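You operate a simulated robot arm through the tools that you are given. There is no shell and no other tool.

You run a simulated robot arm. Do the job below in one go: nothing can be reset, and whatever is moved stays where it is left.

TASK
Pack beam S-21 in the blue archive box and label the lid FRAGILE.
Fine: lid shut, label on its dark plate; push the box back up to the bar cradle.
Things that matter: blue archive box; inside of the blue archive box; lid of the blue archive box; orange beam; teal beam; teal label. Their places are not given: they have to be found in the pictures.

The check looks at the end state, three seconds after you hand in, the way a careful person would. Anything else that was tipped, shoved, dropped, spilled or broken makes it a failure. Lids that push on must go on centred and level and be pressed home; caps that screw on are set level and turned clockwise until they are tight.

THE ROBOT
A 7-joint arm with a two-finger parallel gripper, fixed in place. Base frame: the origin is on the floor under the middle of its stand, x ahead of it, y to its left, z up; the work surface is at about z = 880. Units: mm, rad, N and s.
With the tool pointing down near the work surface it reaches from about 380 to 800 mm from the base axis. Its first joint turns from -2.496 to 2.496 rad. Payload 3 kg.
The tool frame sits at the grasp point between the pads (the TCP): z along the fingers, y along the line on which they close. The tips reach 30 mm beyond it. The gripper opens to 110 mm. The fingers are 20 mm wide and 10 mm thick; the gripper's body (48 by 112 mm) begins 55 mm behind the TCP.
Orientation is that of the tool frame in the base frame, as [roll, pitch, yaw] about the fixed x, y, z axes, in that order (R = Rz(yaw) Ry(pitch) Rx(roll)). With the fingers straight down and closing along the base's y, the tool's x points along the base's -x, its y along +y and its z along -z.

THE INTERFACE
- The arm moves only by the tool jog_arm. Its argument "steps" is one flat list of numbers, 6 for each row, row after row: the shift along the tool's x, y, z in units of 20 mm (1.0 is 20 mm), then the turn, a rotation vector about the tool's x, y, z in units of 5 degrees (1.0 is 5 degrees). In form: [dx, dy, dz, wx, wy, wz, dx, dy, dz, wx, wy, wz, ...]. A call has 1 to 20 rows; each row shifts and turns the commanded pose from where the row before left it, along the tool's axes as they then stand. "fingers" is the finger opening in mm, from 0 to 110, set as the call begins (left out, the last holds). A call with a number of a shift or a turn outside -1 to 1 is refused whole. Each row takes 0.2 s and may step no farther than 50 mm and 0.15 rad from the row before; otherwise, or with a gripper value out of range, the whole call is refused. A pose out of reach is approached as far as the arm can. The call stops where the force on the tool passes 40 N (or 10 N more than at its start, if that is more) or the arm is blocked; 0.2 s more then pass. Each finger travels about 153 mm/s and halts on what it meets, pressing with about 37 N; the grip force reading is that of the motor and also rises with nothing between the fingers. The clock runs only during rows and for 0.2 s after the last one: add rows that do not move to give the fingers time. The reply holds the time, the measured pose of the TCP, the force on the tool along the base axes, the opening and the grip force, in the units named above and with some noise, with the torque about the TCP (base axes, N m) and any sound that the robot's microphone picked up, and new pictures: "views" is both (left out), scene, wrist or none.
- Cameras (640 x 400 px; columns grow to the right, rows downward): "scene" is fixed at [409, -497, 1505.3]; the picture's right is [0.96, -0.29, 0.00], its down [-0.13, -0.44, -0.89] and it looks along [0.26, 0.85, -0.46] (base axes); focal length 360 px, centre (320, 200). "wrist" rides on the gripper at [72, 17, -104] in the tool frame; the picture's right is [-0.23, 0.97, 0.00], its down [-0.76, -0.18, -0.62] and it looks along [-0.61, -0.14, 0.78] (tool axes); focal length 222 px, centre (320, 200).
- raise_lower(by): moves the trunk up (or, below 0, down) by that many mm; the arm rides with it, the base frame stays. It gives what a move gives, with no picture.
- measure_at(camera, pixels): for up to 12 pixels [column, row] of the newest picture of that camera ("zoom" is the newest enlarged one), the place [x, y, z] in the base frame of the surface seen there, good to about 3 mm, but the place of the scene camera against the robot may be out by one fixed shift of up to 18 mm in any direction. It takes no simulated time.
- zoom(camera, box): a new picture of the part [left, top, right, bottom] of that camera's present view, enlarged. It takes no simulated time.
- hand_in(): hands the job in; it is judged then, once.

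Leave the gripper open and the arm clear of the work at the hand-in unless told otherwise.

The tools are called as name(argument=value, ...) on one line, values as JSON. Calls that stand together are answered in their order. jog_arm: Moves the arm, as the interface text tells. Its arguments: {"type":"object","properties":{"steps":{"type":"array","items":{"type":"number"}},"fingers":{"type":"number"},"views":{"type":"string","enum":["both","scene","wrist","none"]}},"required":["steps"]} The other tools are called the same way: raise_lower (by) moves the trunk up or down; measure_at (camera, pixels) gives the place of the surface under pixels of a picture; zoom (camera, box) takes an enlarged picture of a part of a camera's view; hand_in () hands the job in.

At the start:

```text
t: 0.0
ee_pos: [568.2, 334.0, 1235.1]
tool_rot: [3.141, -0.001, 3.14]
contact_force: [-0.3, 0.2, 0.3]
ft_torque: [-0.02, 0.01, 0.03]
finger_gap: 110.1
grip_force: 0.0
trunk travel left (down, up): [-425.0, 65.0]
```

scene: 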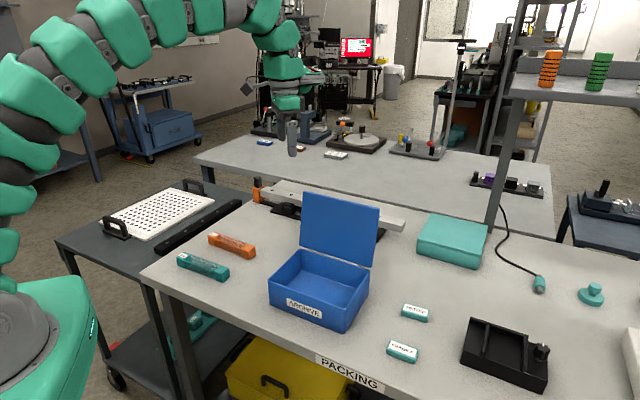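
wrist: 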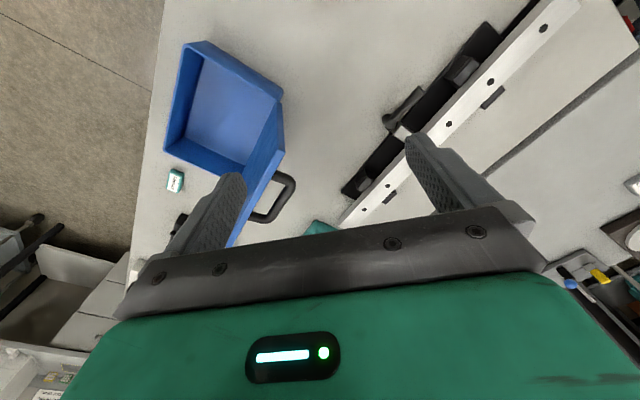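

I see the open blue box near scene pixel (320,280), the orange beam at (232,245), the teal beam at (203,267), and two teal labels at (415,312) and (402,350). I'll enlarge these areas to read the markings before I move anything.

zoom(camera="scene", box=[160, 220, 280, 295])

zoom(camera="scene", box=[370, 290, 466, 370])

zoom(camera="scene", box=[240, 170, 420, 340])

measure_at(camera="scene", pixels=[[232, 242], [203, 263], [415, 311], [402, 350], [310, 290], [269, 288], [347, 332], [368, 287], [297, 250], [305, 195], [377, 210], [371, 268]])

```text
5.33 times, centred on (220, 258) of scene
```

zoom: 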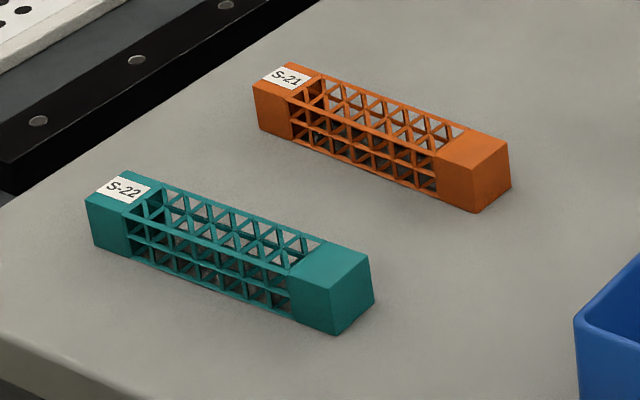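

```text
5.00 times, centred on (418, 330) of scene
```

zoom: 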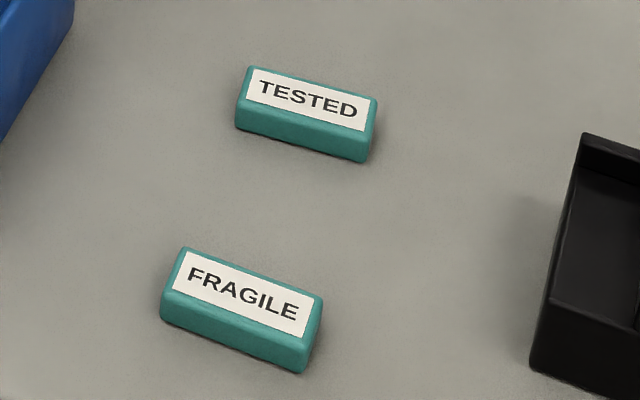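

```text
2.35 times, centred on (330, 255) of scene
```

zoom: 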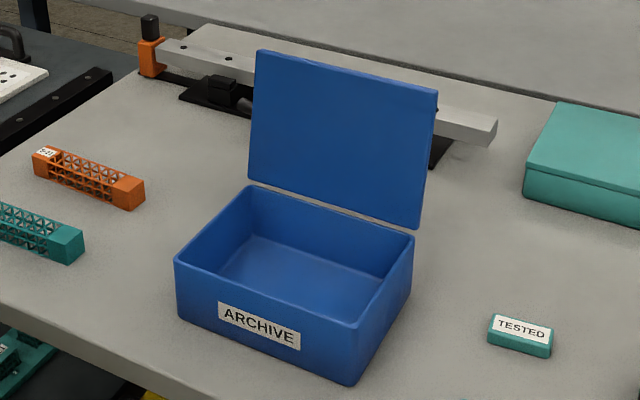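

```text
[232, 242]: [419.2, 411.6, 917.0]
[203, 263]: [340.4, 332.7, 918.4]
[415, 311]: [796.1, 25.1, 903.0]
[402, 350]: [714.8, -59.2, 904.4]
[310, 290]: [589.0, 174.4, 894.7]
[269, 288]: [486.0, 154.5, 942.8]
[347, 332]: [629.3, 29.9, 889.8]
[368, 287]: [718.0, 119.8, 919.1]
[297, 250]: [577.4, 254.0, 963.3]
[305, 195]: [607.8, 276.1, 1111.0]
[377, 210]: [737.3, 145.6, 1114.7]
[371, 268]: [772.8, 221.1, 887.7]
```

S-21 is the orange beam (S-22 is teal), and the FRAGILE label is the nearer one at (402,350). Next I'll look closely at the bar cradle behind the box and at the back of the lid through the wrist camera.

zoom(camera="scene", box=[240, 165, 410, 255])

zoom(camera="wrist", box=[140, 0, 340, 250])

zoom(camera="wrist", box=[320, 0, 600, 240])

measure_at(camera="wrist", pixels=[[182, 43], [282, 95], [165, 148], [240, 172], [270, 200], [350, 190], [385, 150], [488, 30], [200, 100], [290, 185], [352, 215], [174, 181]])

```text
3.76 times, centred on (325, 210) of scene
```

zoom: 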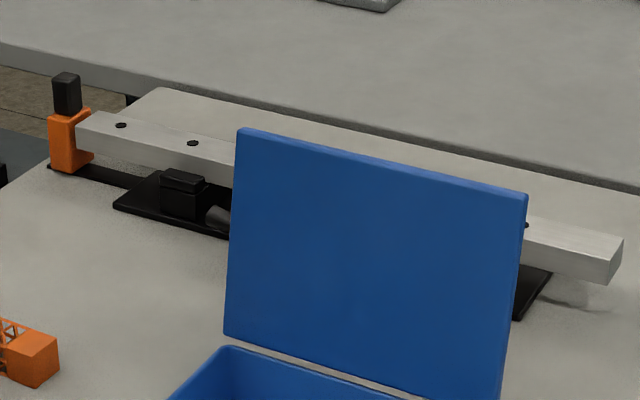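

```text
1.60 times, centred on (240, 125) of wrist
```

zoom: 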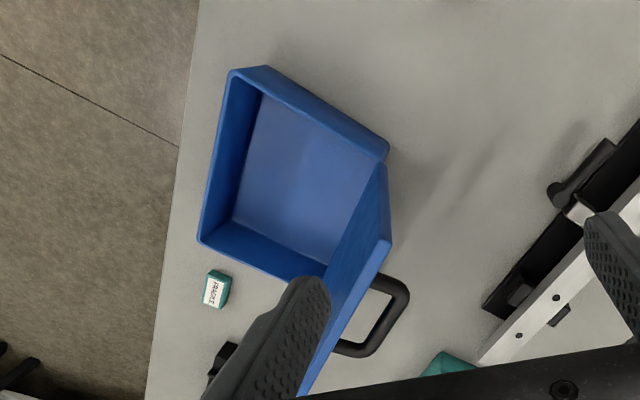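

```text
1.67 times, centred on (460, 120) of wrist
```

zoom: 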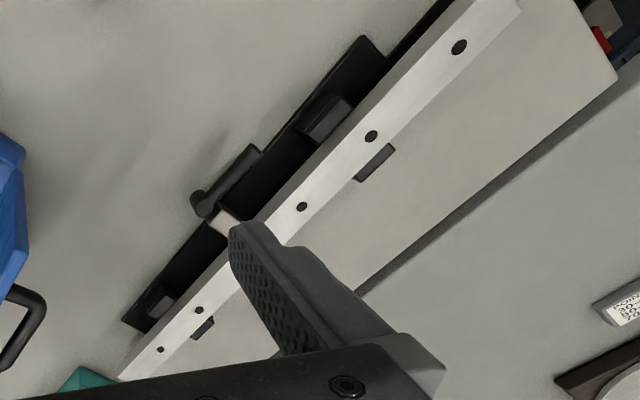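

```text
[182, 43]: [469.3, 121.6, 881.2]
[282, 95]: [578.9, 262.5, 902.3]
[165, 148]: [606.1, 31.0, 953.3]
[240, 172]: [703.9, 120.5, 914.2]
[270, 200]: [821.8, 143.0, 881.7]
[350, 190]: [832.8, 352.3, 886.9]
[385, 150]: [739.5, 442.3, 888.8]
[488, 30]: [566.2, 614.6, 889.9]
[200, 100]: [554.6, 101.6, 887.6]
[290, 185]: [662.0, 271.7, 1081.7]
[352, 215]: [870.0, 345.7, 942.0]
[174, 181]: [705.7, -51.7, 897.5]
```

The cradle is the dark base plate with the aluminium bar, and a cam lever sticks out of it towards the box. The lid has a D handle on its outer side. I'll measure beam corners, cradle edges and box corners in the scene picture, to compare later with the wrist camera.

measure_at(camera="scene", pixels=[[215, 234], [211, 237], [254, 247], [248, 252], [243, 245], [272, 217], [284, 204], [298, 222], [300, 217], [378, 243], [384, 238], [403, 226]])

zoom(camera="scene", box=[260, 240, 380, 335])

```text
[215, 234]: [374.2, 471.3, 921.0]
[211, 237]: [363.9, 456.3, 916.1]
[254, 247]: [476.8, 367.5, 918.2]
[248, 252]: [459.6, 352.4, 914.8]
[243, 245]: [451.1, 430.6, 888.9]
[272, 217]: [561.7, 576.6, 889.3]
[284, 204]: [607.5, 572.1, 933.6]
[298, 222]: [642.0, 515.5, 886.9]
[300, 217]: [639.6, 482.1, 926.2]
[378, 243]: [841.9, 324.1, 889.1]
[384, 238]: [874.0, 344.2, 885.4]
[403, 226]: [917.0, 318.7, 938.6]
```

```text
4.21 times, centred on (320, 288) of scene
```

zoom: 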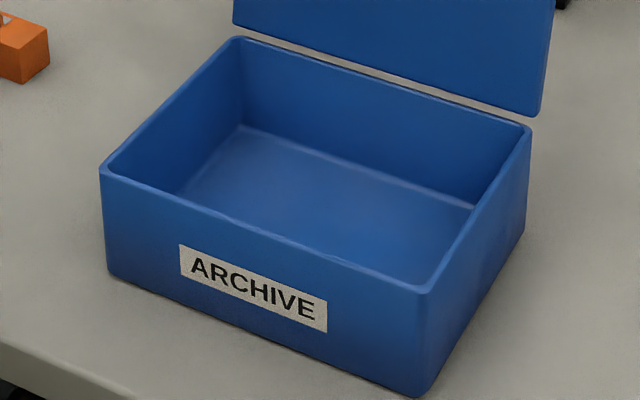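

The beam runs about 146 mm along the direction (0.70,-0.71) and is about 23 mm wide, parallel to the box's long side and to the cradle bar. I'll move above the beam at the present height and turn the tool 45° so the fingers close across the beam, then look with the wrist camera.

jog_arm(steps=[0.956, 0.506, 0, 0, 0, 0, 0.956, 0.506, 0, 0, 0, 0, 0.956, 0.506, 0, 0, 0, 0, 0.956, 0.506, 0, 0, 0, 0, 0.956, 0.506, 0, 0, 0, 0, 0.956, 0.506, 0, 0, 0, 0, 0.956, 0.506, 0, 0, 0, 0, 0.956, 0.506, 0, 0, 0, 0, 0, 0, 0, 0, 0, 1, 0, 0, 0, 0, 0, 1, 0, 0, 0, 0, 0, 1, 0, 0, 0, 0, 0, 1, 0, 0, 0, 0, 0, 1, 0, 0, 0, 0, 0, 1, 0, 0, 0, 0, 0, 1, 0, 0, 0, 0, 0, 1, 0, 0, 0, 0, 0, 1, 0, 0, 0, 0, 0, 0], views="both")

```text
t: 3.8
ee_pos: [414.3, 413.6, 1235.4]
tool_rot: [-3.141, 0.001, 2.354]
contact_force: [-0.5, 0.4, 0.8]
ft_torque: [-0.02, 0.0, 0.02]
finger_gap: 109.9
grip_force: 0.1
trunk travel left (down, up): [-425.0, 65.0]
```

scene: 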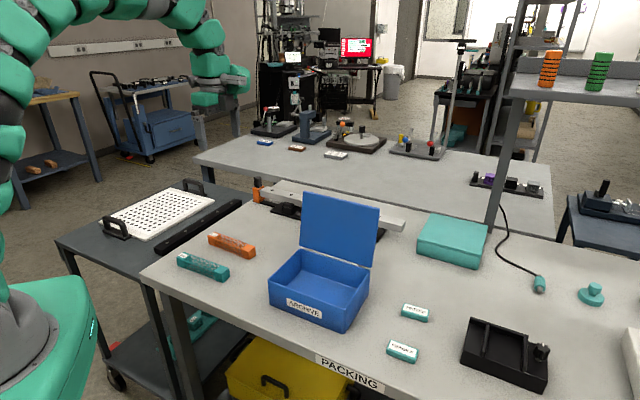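
wrist: 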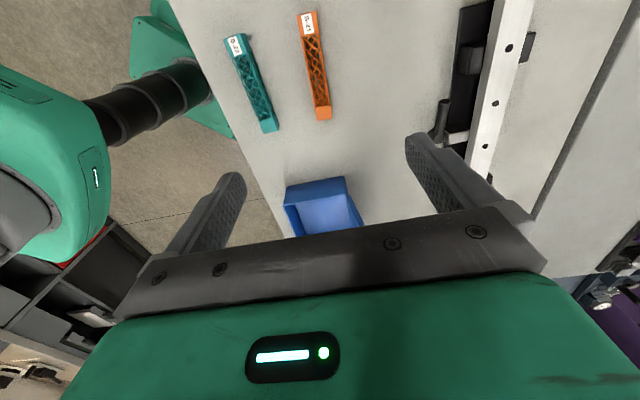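

The orange beam is in the upper middle of the wrist picture, from (308,12) to (323,118). I'll enlarge and measure its corners with the wrist camera, which doesn't have the fixed shift.

zoom(camera="wrist", box=[220, 0, 360, 140])

zoom(camera="wrist", box=[420, 0, 560, 200])

measure_at(camera="wrist", pixels=[[300, 14], [315, 13], [303, 36], [319, 35], [315, 110], [330, 108], [323, 112], [317, 120], [331, 119], [308, 25]])

```text
2.86 times, centred on (290, 70) of wrist
```

zoom: 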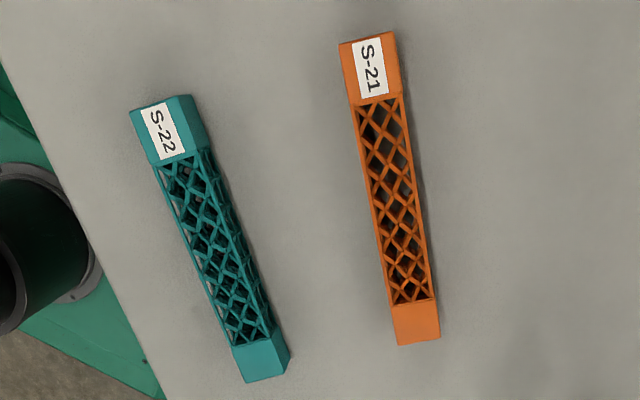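

```text
2.00 times, centred on (490, 100) of wrist
```

zoom: 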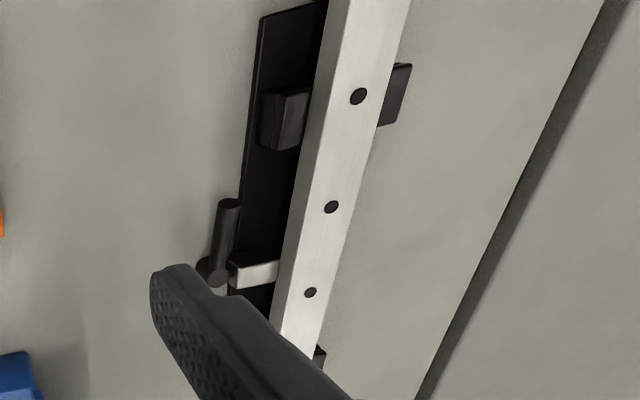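

```text
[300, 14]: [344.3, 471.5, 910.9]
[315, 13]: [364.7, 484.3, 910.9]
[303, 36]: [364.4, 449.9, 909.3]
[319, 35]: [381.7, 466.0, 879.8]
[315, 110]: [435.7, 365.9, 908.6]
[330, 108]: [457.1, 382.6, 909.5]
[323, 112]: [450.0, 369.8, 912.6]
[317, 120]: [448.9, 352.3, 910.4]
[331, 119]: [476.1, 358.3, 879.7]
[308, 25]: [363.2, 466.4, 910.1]
```

Beam top is at z≈910 and the table at 880. I'll zoom tightly on the beam and measure the corners in the enlarged picture.

zoom(camera="wrist", box=[270, 5, 370, 125])

```text
3.33 times, centred on (320, 65) of wrist
```

zoom: 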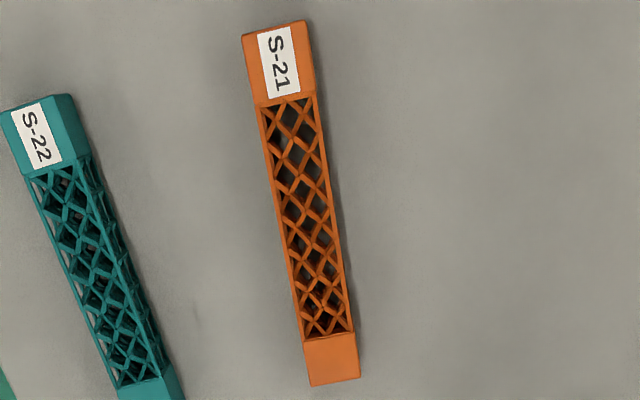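

measure_at(camera="zoom", pixels=[[246, 36], [303, 28], [257, 102], [313, 95], [304, 345], [354, 338], [311, 383], [357, 376], [332, 360], [285, 60], [270, 125], [349, 320]])

```text
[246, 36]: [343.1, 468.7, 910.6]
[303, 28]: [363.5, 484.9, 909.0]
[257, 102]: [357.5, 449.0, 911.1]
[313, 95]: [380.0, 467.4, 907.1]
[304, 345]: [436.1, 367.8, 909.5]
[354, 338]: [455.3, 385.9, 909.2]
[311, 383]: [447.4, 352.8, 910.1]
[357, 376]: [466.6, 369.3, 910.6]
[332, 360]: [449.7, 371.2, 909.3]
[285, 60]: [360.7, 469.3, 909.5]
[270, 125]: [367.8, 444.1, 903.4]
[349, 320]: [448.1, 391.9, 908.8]
```

The beam axis is at about −48°, its centre is near (405,419) and it is about 28 mm wide and 30 mm tall, with solid end blocks of about 25 mm. Before grasping, I'll move at this height above the box to measure the box, lid and cradle.

jog_arm(steps=[-0.99, -0.253, 0, 0, 0, 0, -0.99, -0.253, 0, 0, 0, 0, -0.99, -0.253, 0, 0, 0, 0, -0.99, -0.253, 0, 0, 0, 0, -0.99, -0.253, 0, 0, 0, 0, -0.99, -0.253, 0, 0, 0, 0, -0.99, -0.253, 0, 0, 0, 0, -0.99, -0.253, 0, 0, 0, 0, -0.99, -0.253, 0, 0, 0, 0, -0.99, -0.253, 0, 0, 0, 0, -0.99, -0.253, 0, 0, 0, 0, -0.99, -0.253, 0, 0, 0, 0, -0.99, -0.253, 0, 0, 0, 0, -0.99, -0.253, 0, 0, 0, 0, -0.99, -0.253, 0, 0, 0, 0], views="wrist")

```text
t: 7.0
ee_pos: [571.2, 151.2, 1235.1]
tool_rot: [3.14, 0.002, 2.357]
contact_force: [-0.5, -0.3, -0.5]
ft_torque: [-0.03, 0.02, -0.02]
finger_gap: 110.2
grip_force: 0.1
trunk travel left (down, up): [-425.0, 65.0]
```

wrist: 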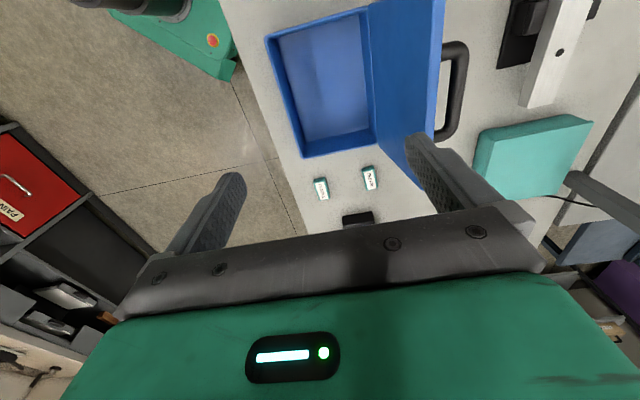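

Now the whole box, lid edge and handle are in view. I'll zoom on the box and measure rim corners, floor corners, the lid edge and the handle.

zoom(camera="wrist", box=[250, 0, 490, 200])

```text
2.00 times, centred on (370, 100) of wrist
```

zoom: 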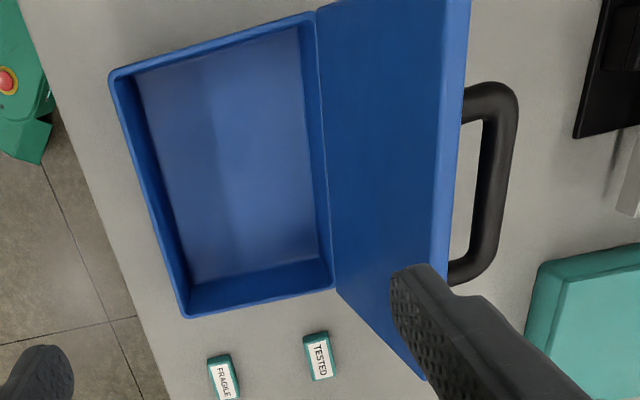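

measure_at(camera="zoom", pixels=[[112, 74], [186, 312], [330, 286], [314, 16], [145, 85], [194, 280], [315, 255], [300, 40], [335, 290], [325, 15], [440, 20], [425, 370]])

measure_at(camera="zoom", pixels=[[465, 20], [447, 250], [500, 100], [495, 180], [480, 270], [466, 100], [455, 270], [320, 340], [220, 375], [370, 150], [580, 135], [615, 210]])

```text
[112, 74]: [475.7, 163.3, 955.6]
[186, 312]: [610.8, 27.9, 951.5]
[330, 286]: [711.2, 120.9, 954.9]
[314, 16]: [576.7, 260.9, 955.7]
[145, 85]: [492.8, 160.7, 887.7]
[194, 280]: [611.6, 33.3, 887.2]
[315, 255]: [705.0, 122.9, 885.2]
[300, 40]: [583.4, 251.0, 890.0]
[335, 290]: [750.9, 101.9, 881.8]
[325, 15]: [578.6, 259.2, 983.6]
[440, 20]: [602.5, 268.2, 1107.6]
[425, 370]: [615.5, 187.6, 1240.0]
```

```text
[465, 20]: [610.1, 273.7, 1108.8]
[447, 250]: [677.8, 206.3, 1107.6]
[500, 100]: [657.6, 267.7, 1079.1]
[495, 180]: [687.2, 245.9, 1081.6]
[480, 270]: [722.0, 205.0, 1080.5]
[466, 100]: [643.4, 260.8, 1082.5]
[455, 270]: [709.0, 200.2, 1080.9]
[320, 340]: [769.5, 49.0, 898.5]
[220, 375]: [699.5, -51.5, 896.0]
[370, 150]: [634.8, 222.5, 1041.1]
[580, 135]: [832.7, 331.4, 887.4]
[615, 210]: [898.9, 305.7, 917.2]
```

Findings: the box rim outline is about 193×139 mm at z≈955, with its long side at about −46°. The floor is at z≈887. The lid leans back about 11° with its top at z≈1108, and its D handle is at z≈1080. Next I'll move to see the bar cradle and its lever, which define where the box must end.

jog_arm(steps=[0.991, 0.512, 0, 0, 0, 0, 0.991, 0.512, 0, 0, 0, 0, 0.991, 0.512, 0, 0, 0, 0, 0.991, 0.512, 0, 0, 0, 0, 0.991, 0.512, 0, 0, 0, 0, 0.991, 0.512, 0, 0, 0, 0, 0.991, 0.512, 0, 0, 0, 0, 0.991, 0.512, 0, 0, 0, 0, 0.991, 0.512, 0, 0, 0, 0, 0.991, 0.512, 0, 0, 0, 0, 0.991, 0.512, 0, 0, 0, 0, 0.991, 0.512, 0, 0, 0, 0, 0.991, 0.512, 0, 0, 0, 0, 0.991, 0.512, 0, 0, 0, 0, 0.991, 0.512, 0, 0, 0, 0], views="wrist")

```text
t: 10.2
ee_pos: [468.6, 469.8, 1235.6]
tool_rot: [3.141, -0.001, 2.356]
contact_force: [0.0, -0.2, 0.0]
ft_torque: [0.05, -0.01, -0.03]
finger_gap: 110.1
grip_force: 0.0
trunk travel left (down, up): [-425.0, 65.0]
```

wrist: 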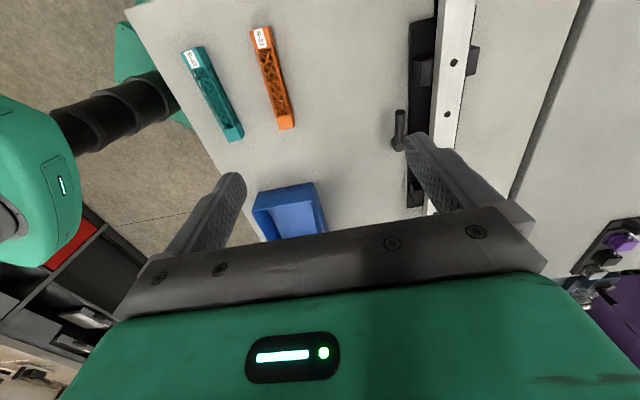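

The cradle is visible at columns 390–480. I'll zoom in and measure the front edge of its base plate and the lever.

zoom(camera="wrist", box=[350, 0, 530, 220])

```text
1.82 times, centred on (440, 110) of wrist
```

zoom: 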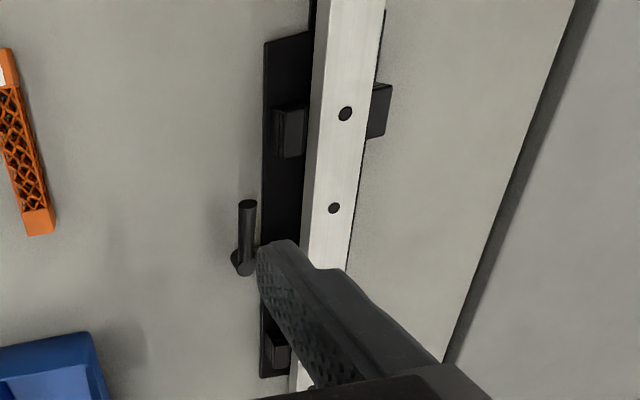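

measure_at(camera="zoom", pixels=[[266, 44], [263, 130], [262, 225], [262, 372], [246, 205], [243, 270], [234, 258], [280, 110], [270, 350], [320, 60], [310, 180], [258, 235]])

measure_at(camera="zoom", pixels=[[240, 205], [255, 205], [240, 240], [253, 240], [238, 272], [250, 272], [258, 374], [264, 376], [300, 35], [268, 46], [266, 200], [230, 255]])

```text
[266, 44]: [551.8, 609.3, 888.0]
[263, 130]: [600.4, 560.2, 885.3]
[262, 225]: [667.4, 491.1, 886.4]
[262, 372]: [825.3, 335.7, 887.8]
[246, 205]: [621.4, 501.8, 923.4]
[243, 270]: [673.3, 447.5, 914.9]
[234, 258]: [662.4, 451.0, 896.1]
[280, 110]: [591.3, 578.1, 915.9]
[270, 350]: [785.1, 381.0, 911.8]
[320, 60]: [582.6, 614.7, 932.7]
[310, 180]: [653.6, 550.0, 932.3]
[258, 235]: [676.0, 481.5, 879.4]
```

```text
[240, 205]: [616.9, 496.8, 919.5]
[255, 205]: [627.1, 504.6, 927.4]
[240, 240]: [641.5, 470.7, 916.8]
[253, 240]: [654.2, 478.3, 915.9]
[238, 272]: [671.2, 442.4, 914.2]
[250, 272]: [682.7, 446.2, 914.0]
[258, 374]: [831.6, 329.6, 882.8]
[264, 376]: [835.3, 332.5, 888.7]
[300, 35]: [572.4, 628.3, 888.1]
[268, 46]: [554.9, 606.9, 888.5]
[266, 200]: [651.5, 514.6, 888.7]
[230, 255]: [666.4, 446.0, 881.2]
```

The cradle base plate's front edge is a straight line at −45° (x+y ≈ 1160), and the lever ends left of where the box will travel. The box has about 230 mm to go. For the beam, I'll grip the solid unlabelled end block near (449,370) to spare the lattice. I'm moving above it with the fingers at 60 mm and stopping at z≈1000 to check.

jog_arm(steps=[-0.57, -0.844, 0, 0, 0, 0, -0.57, -0.844, 0, 0, 0, 0, -0.57, -0.844, 0, 0, 0, 0, -0.57, -0.844, 0, 0, 0, 0, -0.57, -0.844, 0, 0, 0, 0, 0, 0, 0, 0, 0, 0.62, 0, 0, 0.98, 0, 0, 0, 0, 0, 0.98, 0, 0, 0, 0, 0, 0.98, 0, 0, 0, 0, 0, 0.98, 0, 0, 0, 0, 0, 0.98, 0, 0, 0, 0, 0, 0.98, 0, 0, 0, 0, 0, 0.98, 0, 0, 0, 0, 0, 0.98, 0, 0, 0, 0, 0, 0.98, 0, 0, 0, 0, 0, 0.98, 0, 0, 0, 0, 0, 0.98, 0, 0, 0, 0, 0, 0.98, 0, 0, 0], fingers=60, views="both")

measure_at(camera="scene", pixels=[[419, 250], [418, 240], [470, 267], [487, 233], [402, 228]])

```text
t: 14.0
ee_pos: [449.6, 367.8, 998.8]
tool_rot: [-3.141, 0.001, 2.302]
contact_force: [0.0, 0.5, 1.0]
ft_torque: [0.01, -0.01, 0.02]
finger_gap: 60.1
grip_force: 0.0
trunk travel left (down, up): [-425.0, 65.0]
```

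scene: 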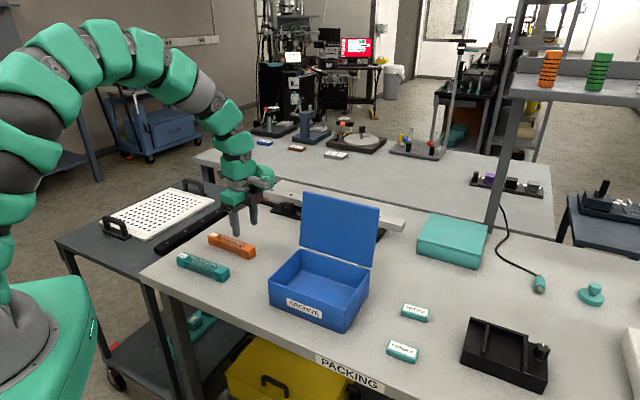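
wrist: 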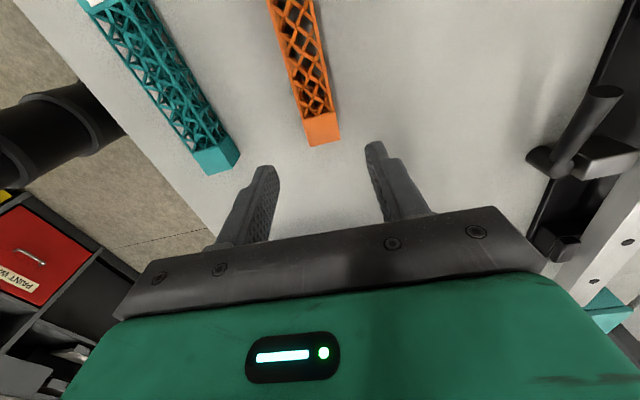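

```text
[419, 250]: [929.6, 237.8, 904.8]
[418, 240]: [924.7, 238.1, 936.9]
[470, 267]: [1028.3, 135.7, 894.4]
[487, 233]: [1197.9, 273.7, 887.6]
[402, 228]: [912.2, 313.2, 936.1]
```

The fingers straddle the end block as planned. I'll re-measure the end block's corners from this closer view before going down.

zoom(camera="wrist", box=[250, 0, 400, 170])

measure_at(camera="wrist", pixels=[[304, 120], [336, 113], [309, 145], [338, 139], [321, 130], [272, 20], [310, 8]])

```text
2.35 times, centred on (325, 85) of wrist
```

zoom: 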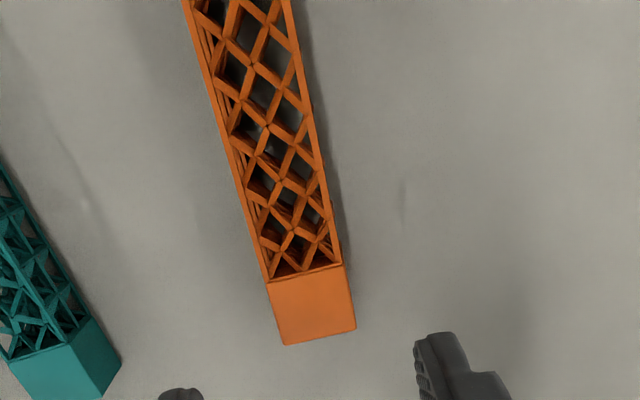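

```text
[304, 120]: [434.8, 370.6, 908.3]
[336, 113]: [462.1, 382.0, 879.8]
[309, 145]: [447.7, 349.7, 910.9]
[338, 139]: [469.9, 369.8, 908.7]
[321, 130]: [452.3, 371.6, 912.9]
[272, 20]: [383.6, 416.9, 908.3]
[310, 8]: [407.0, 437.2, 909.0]
```

The end block is 24 mm long, and the tool is centred on it within about 1.5 mm. I'm going straight down 85 mm so the tips stop about 4 mm above the table.

jog_arm(steps=[0, 0.06, 0.848, 0, 0, 0, 0, 0, 0.848, 0, 0, 0, 0, 0, 0.848, 0, 0, 0, 0, 0, 0.848, 0, 0, 0, 0, 0, 0.848, 0, 0, 0, 0, 0, 0, 0, 0, 0], fingers=60, views="wrist")

```text
t: 15.4
ee_pos: [449.9, 369.3, 916.1]
tool_rot: [-3.141, 0.0, 2.303]
contact_force: [0.3, 0.8, -0.3]
ft_torque: [0.03, 0.0, 0.0]
finger_gap: 59.9
grip_force: 0.1
trunk travel left (down, up): [-425.0, 65.0]
```

wrist: 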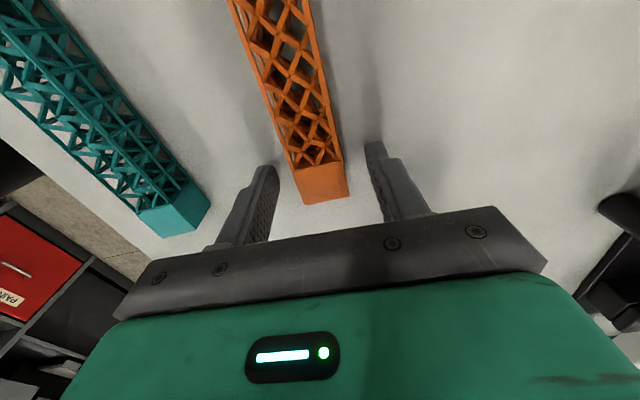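

The fingers are on either side of the orange end block, with no contact. Closing now and holding still for several rows.

jog_arm(steps=[0, 0, 0, 0, 0, 0, 0, 0, 0, 0, 0, 0, 0, 0, 0, 0, 0, 0, 0, 0, 0, 0, 0, 0, 0, 0, 0, 0, 0, 0], fingers=20, views="wrist")

```text
t: 16.6
ee_pos: [450.3, 368.9, 916.0]
tool_rot: [3.141, 0.001, 2.302]
contact_force: [-0.4, 0.2, 0.2]
ft_torque: [0.07, 0.08, 0.02]
finger_gap: 29.1
grip_force: 37.4
trunk travel left (down, up): [-425.0, 65.0]
```

wrist: 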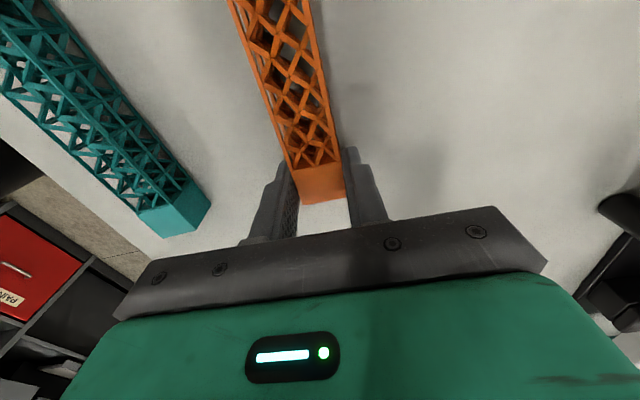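

The grip stopped at 29 mm with 37 N. I'll lift slowly by 20 mm to check whether the beam stays level.

jog_arm(steps=[0, 0, -0.25, 0, 0, 0, 0, 0, -0.25, 0, 0, 0, 0, 0, -0.25, 0, 0, 0, 0, 0, -0.25, 0, 0, 0, 0, 0, 0, 0, 0, 0, 0, 0, 0, 0, 0, 0], views="both")

zoom(camera="scene", box=[160, 180, 300, 290])

measure_at(camera="wrist", pixels=[[233, 3], [320, 185], [292, 160], [250, 55], [340, 160]])

```text
t: 18.0
ee_pos: [450.3, 369.3, 935.5]
tool_rot: [3.141, -0.001, 2.304]
contact_force: [0.4, 0.1, 0.0]
ft_torque: [0.0, -0.01, 0.0]
finger_gap: 28.9
grip_force: 37.2
trunk travel left (down, up): [-425.0, 65.0]
```

scene: 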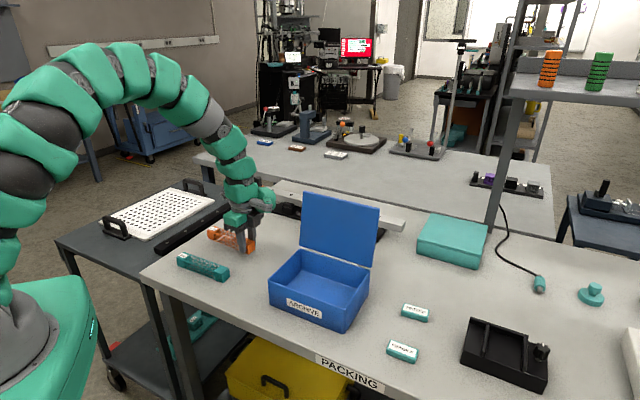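
wrist: 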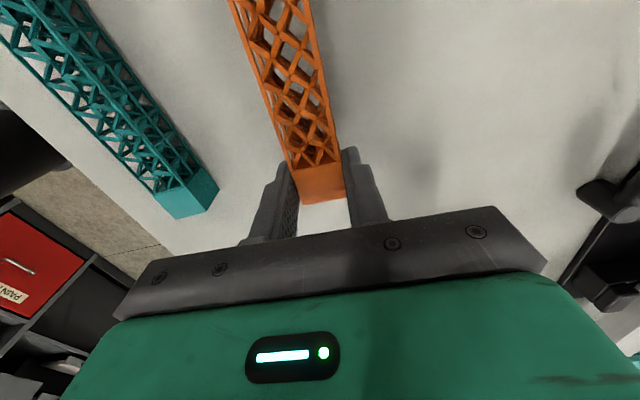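

```text
3.64 times, centred on (230, 235) of scene
```

zoom: 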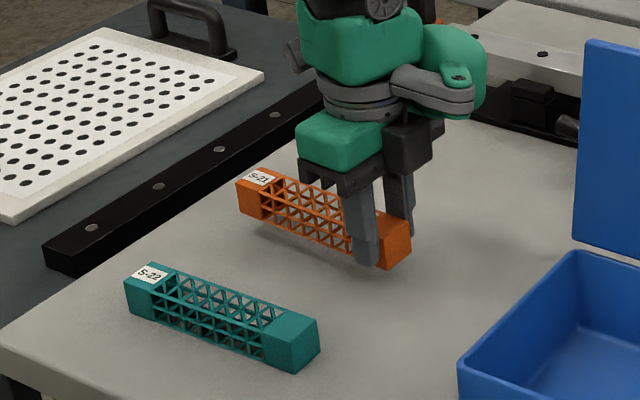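

```text
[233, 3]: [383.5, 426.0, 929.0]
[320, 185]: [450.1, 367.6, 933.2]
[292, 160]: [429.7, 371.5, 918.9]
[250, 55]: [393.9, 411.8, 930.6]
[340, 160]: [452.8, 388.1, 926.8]
```

The beam hangs level and is light. I'll lift straight up to z≈1180, above the lid top at about 1110, then carry it over towards the box in the next call.

jog_arm(steps=[0, 0, -0.94, 0, 0, 0, 0, 0, -0.94, 0, 0, 0, 0, 0, -0.94, 0, 0, 0, 0, 0, -0.94, 0, 0, 0, 0, 0, -0.94, 0, 0, 0, 0, 0, -0.94, 0, 0, 0, 0, 0, -0.94, 0, 0, 0, 0, 0, -0.94, 0, 0, 0, 0, 0, -0.94, 0, 0, 0, 0, 0, -0.94, 0, 0, 0, 0, 0, -0.94, 0, 0, 0, 0, 0, -0.94, 0, 0, 0, 0, 0, -0.94, 0, 0, 0], views="none")

jog_arm(steps=[-0.979, -0.198, 0, 0, 0, 0, -0.979, -0.198, 0, 0, 0, 0, -0.979, -0.198, 0, 0, 0, 0, -0.979, -0.198, 0, 0, 0, 0, -0.979, -0.198, 0, 0, 0, 0, -0.979, -0.198, 0, 0, 0, 0, -0.979, -0.198, 0, 0, 0, 0, -0.979, -0.198, 0, 0, 0, 0, -0.979, -0.198, 0, 0, 0, 0, -0.979, -0.198, 0, 0, 0, 0, -0.979, -0.198, 0, 0, 0, 0, -0.979, -0.198, 0, 0, 0, 0, -0.979, -0.198, 0, 0, 0, 0, -0.979, -0.198, 0, 0, 0, 0, -0.979, -0.198, 0, 0, 0, 0, -0.979, -0.198, 0, 0, 0, 0, -0.979, -0.198, 0, 0, 0, 0, 0, 0, 0, 0, 0, -0.38, 0, 0, 0, 0, 0, 0], views="both")

```text
t: 20.8
ee_pos: [447.6, 370.5, 1179.1]
tool_rot: [-3.138, 0.0, 2.301]
contact_force: [-0.2, 0.4, -1.0]
ft_torque: [-0.02, -0.01, 0.02]
finger_gap: 28.8
grip_force: 36.9
trunk travel left (down, up): [-425.0, 65.0]
```

```text
t: 24.8
ee_pos: [622.0, 75.8, 1179.8]
tool_rot: [3.141, -0.001, 2.335]
contact_force: [-0.7, -1.2, -0.4]
ft_torque: [-0.01, -0.06, 0.01]
finger_gap: 28.8
grip_force: 37.0
trunk travel left (down, up): [-425.0, 65.0]
```

scene: 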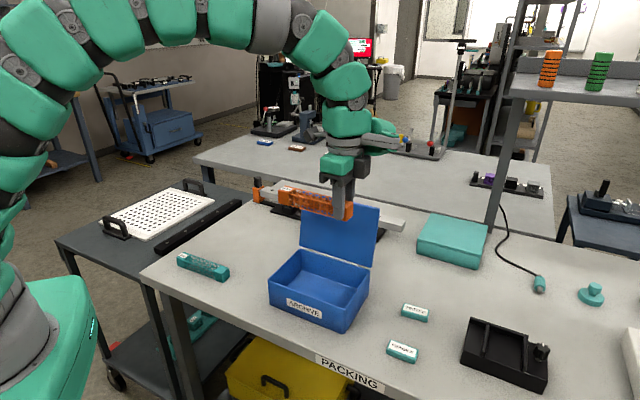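
wrist: 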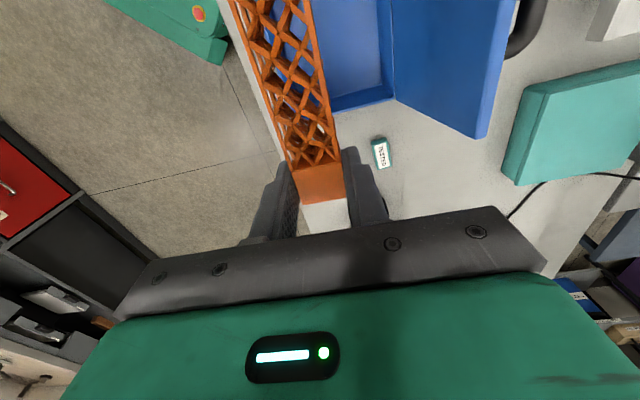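

The beam is above the right part of the box. Before lowering, I'll zoom on the gripper and wrist in the scene, to see which parts stick out towards the lid.

zoom(camera="scene", box=[260, 60, 420, 260])

measure_at(camera="scene", pixels=[[395, 147], [378, 143], [366, 136], [345, 160], [340, 150], [360, 180], [350, 212], [330, 165], [362, 165], [375, 150], [364, 70], [345, 90]])

```text
2.00 times, centred on (340, 160) of scene
```

zoom: 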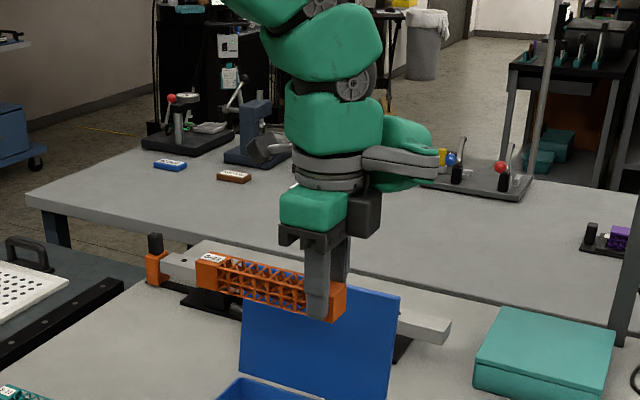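

```text
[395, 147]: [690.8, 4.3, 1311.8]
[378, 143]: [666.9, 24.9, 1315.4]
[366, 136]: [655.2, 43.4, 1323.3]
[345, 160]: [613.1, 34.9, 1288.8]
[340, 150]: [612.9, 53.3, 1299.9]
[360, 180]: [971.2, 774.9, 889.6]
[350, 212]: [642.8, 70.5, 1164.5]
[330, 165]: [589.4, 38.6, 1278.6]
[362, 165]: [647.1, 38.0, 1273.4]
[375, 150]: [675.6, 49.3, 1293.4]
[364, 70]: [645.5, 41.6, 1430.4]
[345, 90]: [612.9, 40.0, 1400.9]
```

The wrist sticks out along the box's long side, not towards the lid, so it is safe to go down. I'll lower to z≈1000, with the beam just above the rim, and check the alignment.

jog_arm(steps=[0, 0, 0.9, 0, 0, 0, 0, 0, 0.9, 0, 0, 0, 0, 0, 0.9, 0, 0, 0, 0, 0, 0.9, 0, 0, 0, 0, 0, 0.9, 0, 0, 0, 0, 0, 0.9, 0, 0, 0, 0, 0, 0.9, 0, 0, 0, 0, 0, 0.9, 0, 0, 0, 0, 0, 0.9, 0, 0, 0, 0, 0, 0.7, 0, 0, 0, 0, 0, 0, 0, 0, 0], views="both")

zoom(camera="scene", box=[240, 150, 420, 340])

```text
t: 27.2
ee_pos: [623.0, 76.5, 1002.8]
tool_rot: [-3.141, 0.001, 2.336]
contact_force: [0.4, 0.4, -1.5]
ft_torque: [-0.02, -0.05, 0.02]
finger_gap: 29.0
grip_force: 36.7
trunk travel left (down, up): [-425.0, 65.0]
```

scene: 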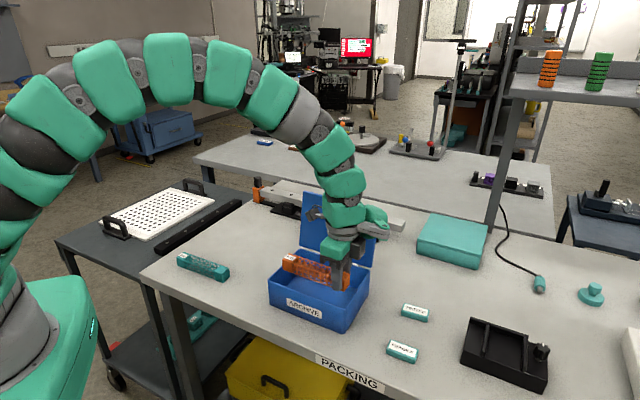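
wrist: 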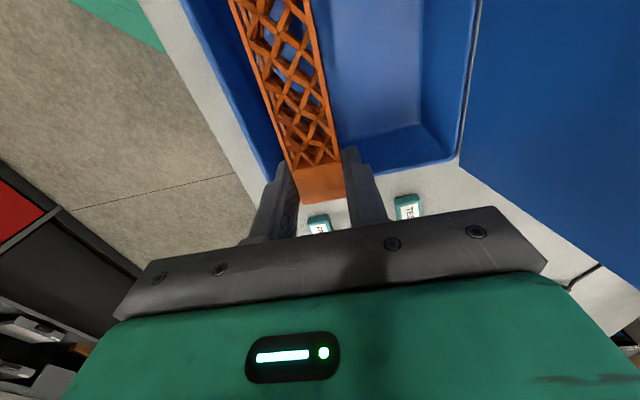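

```text
2.11 times, centred on (330, 245) of scene
```

zoom: 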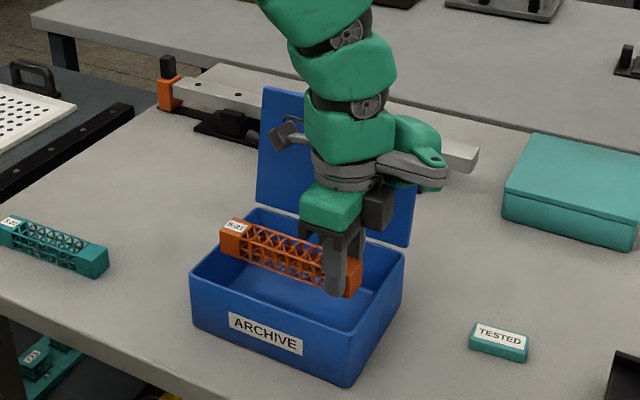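

I'll measure the rim positions near the beam end from this close wrist view to confirm the clearances before lowering.

measure_at(camera="wrist", pixels=[[440, 162], [400, 170], [460, 150], [215, 70], [245, 125], [440, 140], [425, 125], [360, 140], [465, 90], [475, 20], [320, 160], [255, 60]])

```text
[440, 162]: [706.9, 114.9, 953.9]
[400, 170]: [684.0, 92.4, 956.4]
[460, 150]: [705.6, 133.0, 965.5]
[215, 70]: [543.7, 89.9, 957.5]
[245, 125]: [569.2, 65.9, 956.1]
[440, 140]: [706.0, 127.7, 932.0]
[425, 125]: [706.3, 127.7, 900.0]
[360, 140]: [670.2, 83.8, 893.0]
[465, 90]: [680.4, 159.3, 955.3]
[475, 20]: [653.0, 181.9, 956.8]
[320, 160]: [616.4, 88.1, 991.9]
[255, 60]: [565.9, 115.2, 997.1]
```

The clearances are good: the front rim is about 32 mm from the beam face and the end wall about 14 mm from its end. I'm lowering into the box, with the last millimetres slow.

jog_arm(steps=[0, 0, 0.72, 0, 0, 0, 0, 0, 0.72, 0, 0, 0, 0, 0, 0.72, 0, 0, 0, 0, 0, 0.72, 0, 0, 0, 0, 0, 0.72, 0, 0, 0, 0, 0, 0, 0, 0, 0], views="wrist")

```text
t: 28.6
ee_pos: [624.6, 75.6, 932.8]
tool_rot: [-3.141, -0.001, 2.336]
contact_force: [-0.1, -0.2, 1.3]
ft_torque: [-0.02, -0.01, -0.01]
finger_gap: 29.0
grip_force: 37.2
trunk travel left (down, up): [-425.0, 65.0]
```

wrist: 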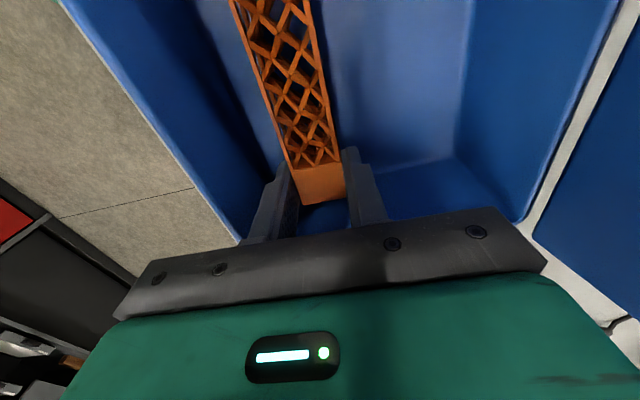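

The beam is inside with about 9 mm to go. I'll step down 2 mm at a time and watch the force.

jog_arm(steps=[0, 0, 0.1, 0, 0, 0, 0, 0, 0.1, 0, 0, 0, 0, 0, 0.1, 0, 0, 0, 0, 0, 0.1, 0, 0, 0, 0, 0, 0, 0, 0, 0], views="none")

```text
t: 29.8
ee_pos: [622.6, 76.9, 924.2]
tool_rot: [3.142, -0.001, 2.335]
contact_force: [0.7, 0.9, -0.8]
ft_torque: [-0.04, -0.01, 0.0]
finger_gap: 29.0
grip_force: 36.9
trunk travel left (down, up): [-425.0, 65.0]
```

jog_arm(steps=[0, 0, 0.05, 0, 0, 0, 0, 0, 0.05, 0, 0, 0, 0, 0, 0, 0, 0, 0], views="none")

```text
t: 30.6
ee_pos: [621.7, 76.8, 920.9]
tool_rot: [3.14, 0.001, 2.337]
contact_force: [0.5, 0.4, 1.5]
ft_torque: [0.31, 0.24, -0.01]
finger_gap: 29.2
grip_force: 37.3
trunk travel left (down, up): [-425.0, 65.0]
```

The torque reading rose, so the beam has touched the floor. I'll open the fingers only to 44 mm, because the front wall is near, and look.

jog_arm(steps=[0, 0, 0, 0, 0, 0, 0, 0, 0, 0, 0, 0, 0, 0, 0, 0, 0, 0], fingers=44, views="wrist")

```text
t: 31.4
ee_pos: [622.8, 76.7, 921.6]
tool_rot: [-3.141, 0.003, 2.335]
contact_force: [-0.5, 0.2, -0.2]
ft_torque: [0.02, 0.03, 0.01]
finger_gap: 44.2
grip_force: 0.0
trunk travel left (down, up): [-425.0, 65.0]
```

wrist: 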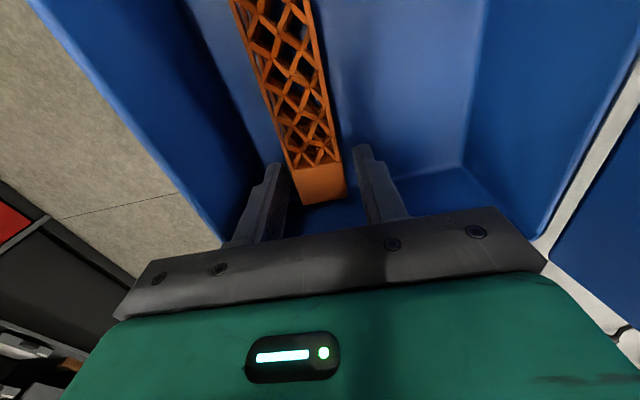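

Released: the beam rests on the floor between the open fingers. I'm raising straight up to z≈1180.

jog_arm(steps=[0, 0, -0.3, 0, 0, 0, 0, 0, -0.6, 0, 0, 0, 0, 0, -1, 0, 0, 0, 0, 0, -1, 0, 0, 0, 0, 0, -1, 0, 0, 0, 0, 0, -1, 0, 0, 0, 0, 0, -1, 0, 0, 0, 0, 0, -1, 0, 0, 0, 0, 0, -1, 0, 0, 0, 0, 0, -1, 0, 0, 0, 0, 0, -1, 0, 0, 0, 0, 0, -1, 0, 0, 0, 0, 0, -1, 0, 0, 0, 0, 0, -1, 0, 0, 0], views="both")

zoom(camera="scene", box=[240, 180, 400, 340])

```text
t: 34.4
ee_pos: [621.5, 76.7, 1181.6]
tool_rot: [3.14, -0.001, 2.335]
contact_force: [-0.9, -0.6, -0.3]
ft_torque: [-0.02, 0.0, -0.02]
finger_gap: 44.0
grip_force: 0.0
trunk travel left (down, up): [-425.0, 65.0]
```

scene: 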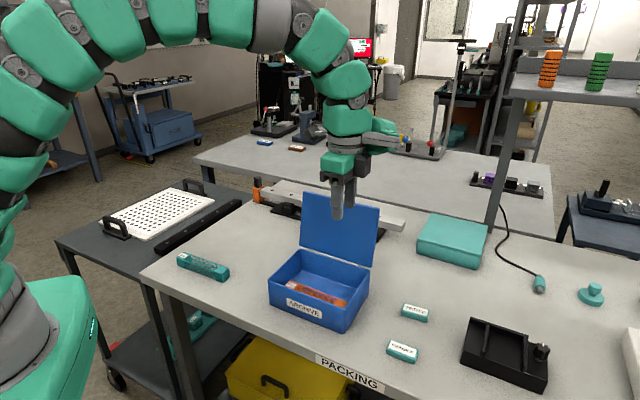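
wrist: 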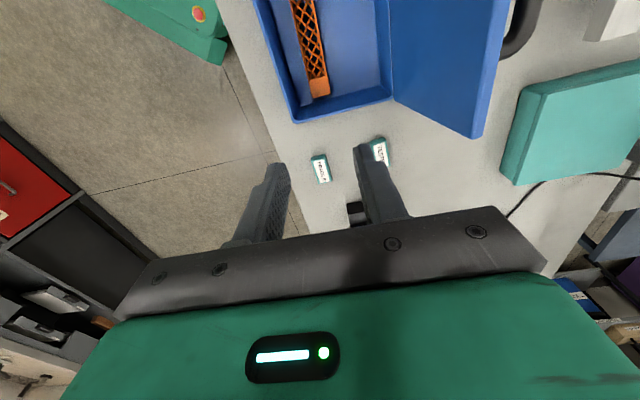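

```text
2.50 times, centred on (320, 260) of scene
```

zoom: 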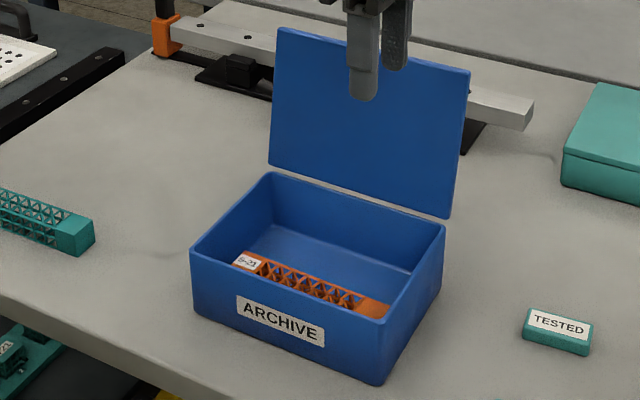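

Beam S-21 lies inside the box. Next is the lid. I'll close the fingers and move at this height, tips at z≈1150 above the lid's 1108, to behind the lid handle, then look at its outer side.

jog_arm(steps=[0.338, 0.946, 0, 0, 0, 0, 0.338, 0.946, 0, 0, 0, 0, 0.338, 0.946, 0, 0, 0, 0, 0.338, 0.946, 0, 0, 0, 0, 0.338, 0.946, 0, 0, 0, 0, 0.338, 0.946, 0, 0, 0, 0, 0.338, 0.946, 0, 0, 0, 0, 0.338, 0.946, 0, 0, 0, 0, 0.338, 0.946, 0, 0, 0, 0, 0.338, 0.946, 0, 0, 0, 0, 0, 0, 0, 0, 0, 0], fingers=0, views="both")

```text
t: 36.8
ee_pos: [711.0, 258.4, 1179.0]
tool_rot: [3.141, 0.0, 2.336]
contact_force: [0.4, 0.2, -0.1]
ft_torque: [-0.01, 0.04, 0.0]
finger_gap: 0.0
grip_force: 36.5
trunk travel left (down, up): [-425.0, 65.0]
```

scene: 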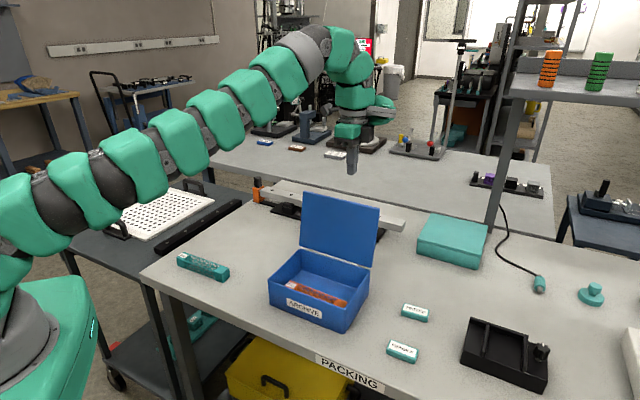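
wrist: 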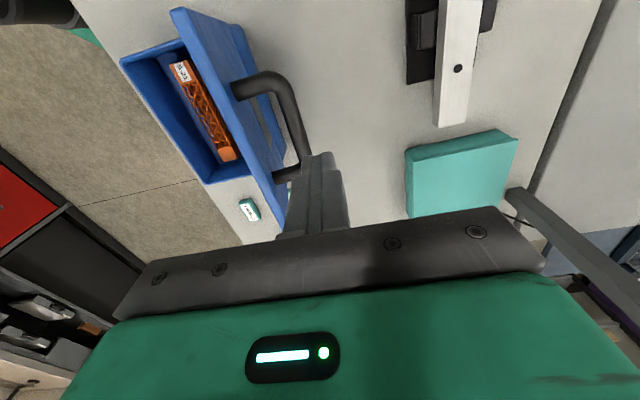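

I'm behind the lid now. I'll zoom on the lid's outer side and the handle to see the plate and the exact handle position.

zoom(camera="wrist", box=[110, 0, 350, 240])

measure_at(camera="wrist", pixels=[[245, 90], [275, 82], [295, 115], [303, 145], [285, 175], [180, 10], [235, 25], [265, 120], [270, 160], [250, 60], [290, 165], [275, 200]])

```text
1.67 times, centred on (230, 120) of wrist
```

zoom: 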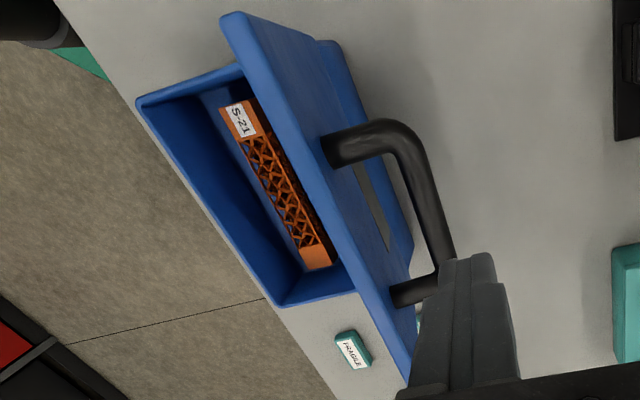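

```text
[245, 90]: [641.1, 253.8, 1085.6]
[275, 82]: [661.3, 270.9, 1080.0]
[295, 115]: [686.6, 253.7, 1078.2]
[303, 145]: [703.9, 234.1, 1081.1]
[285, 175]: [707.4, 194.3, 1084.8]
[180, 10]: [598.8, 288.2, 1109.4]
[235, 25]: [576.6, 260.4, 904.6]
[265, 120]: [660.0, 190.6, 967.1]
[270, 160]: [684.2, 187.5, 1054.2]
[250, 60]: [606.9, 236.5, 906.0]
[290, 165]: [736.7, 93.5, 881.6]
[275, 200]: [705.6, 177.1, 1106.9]
```

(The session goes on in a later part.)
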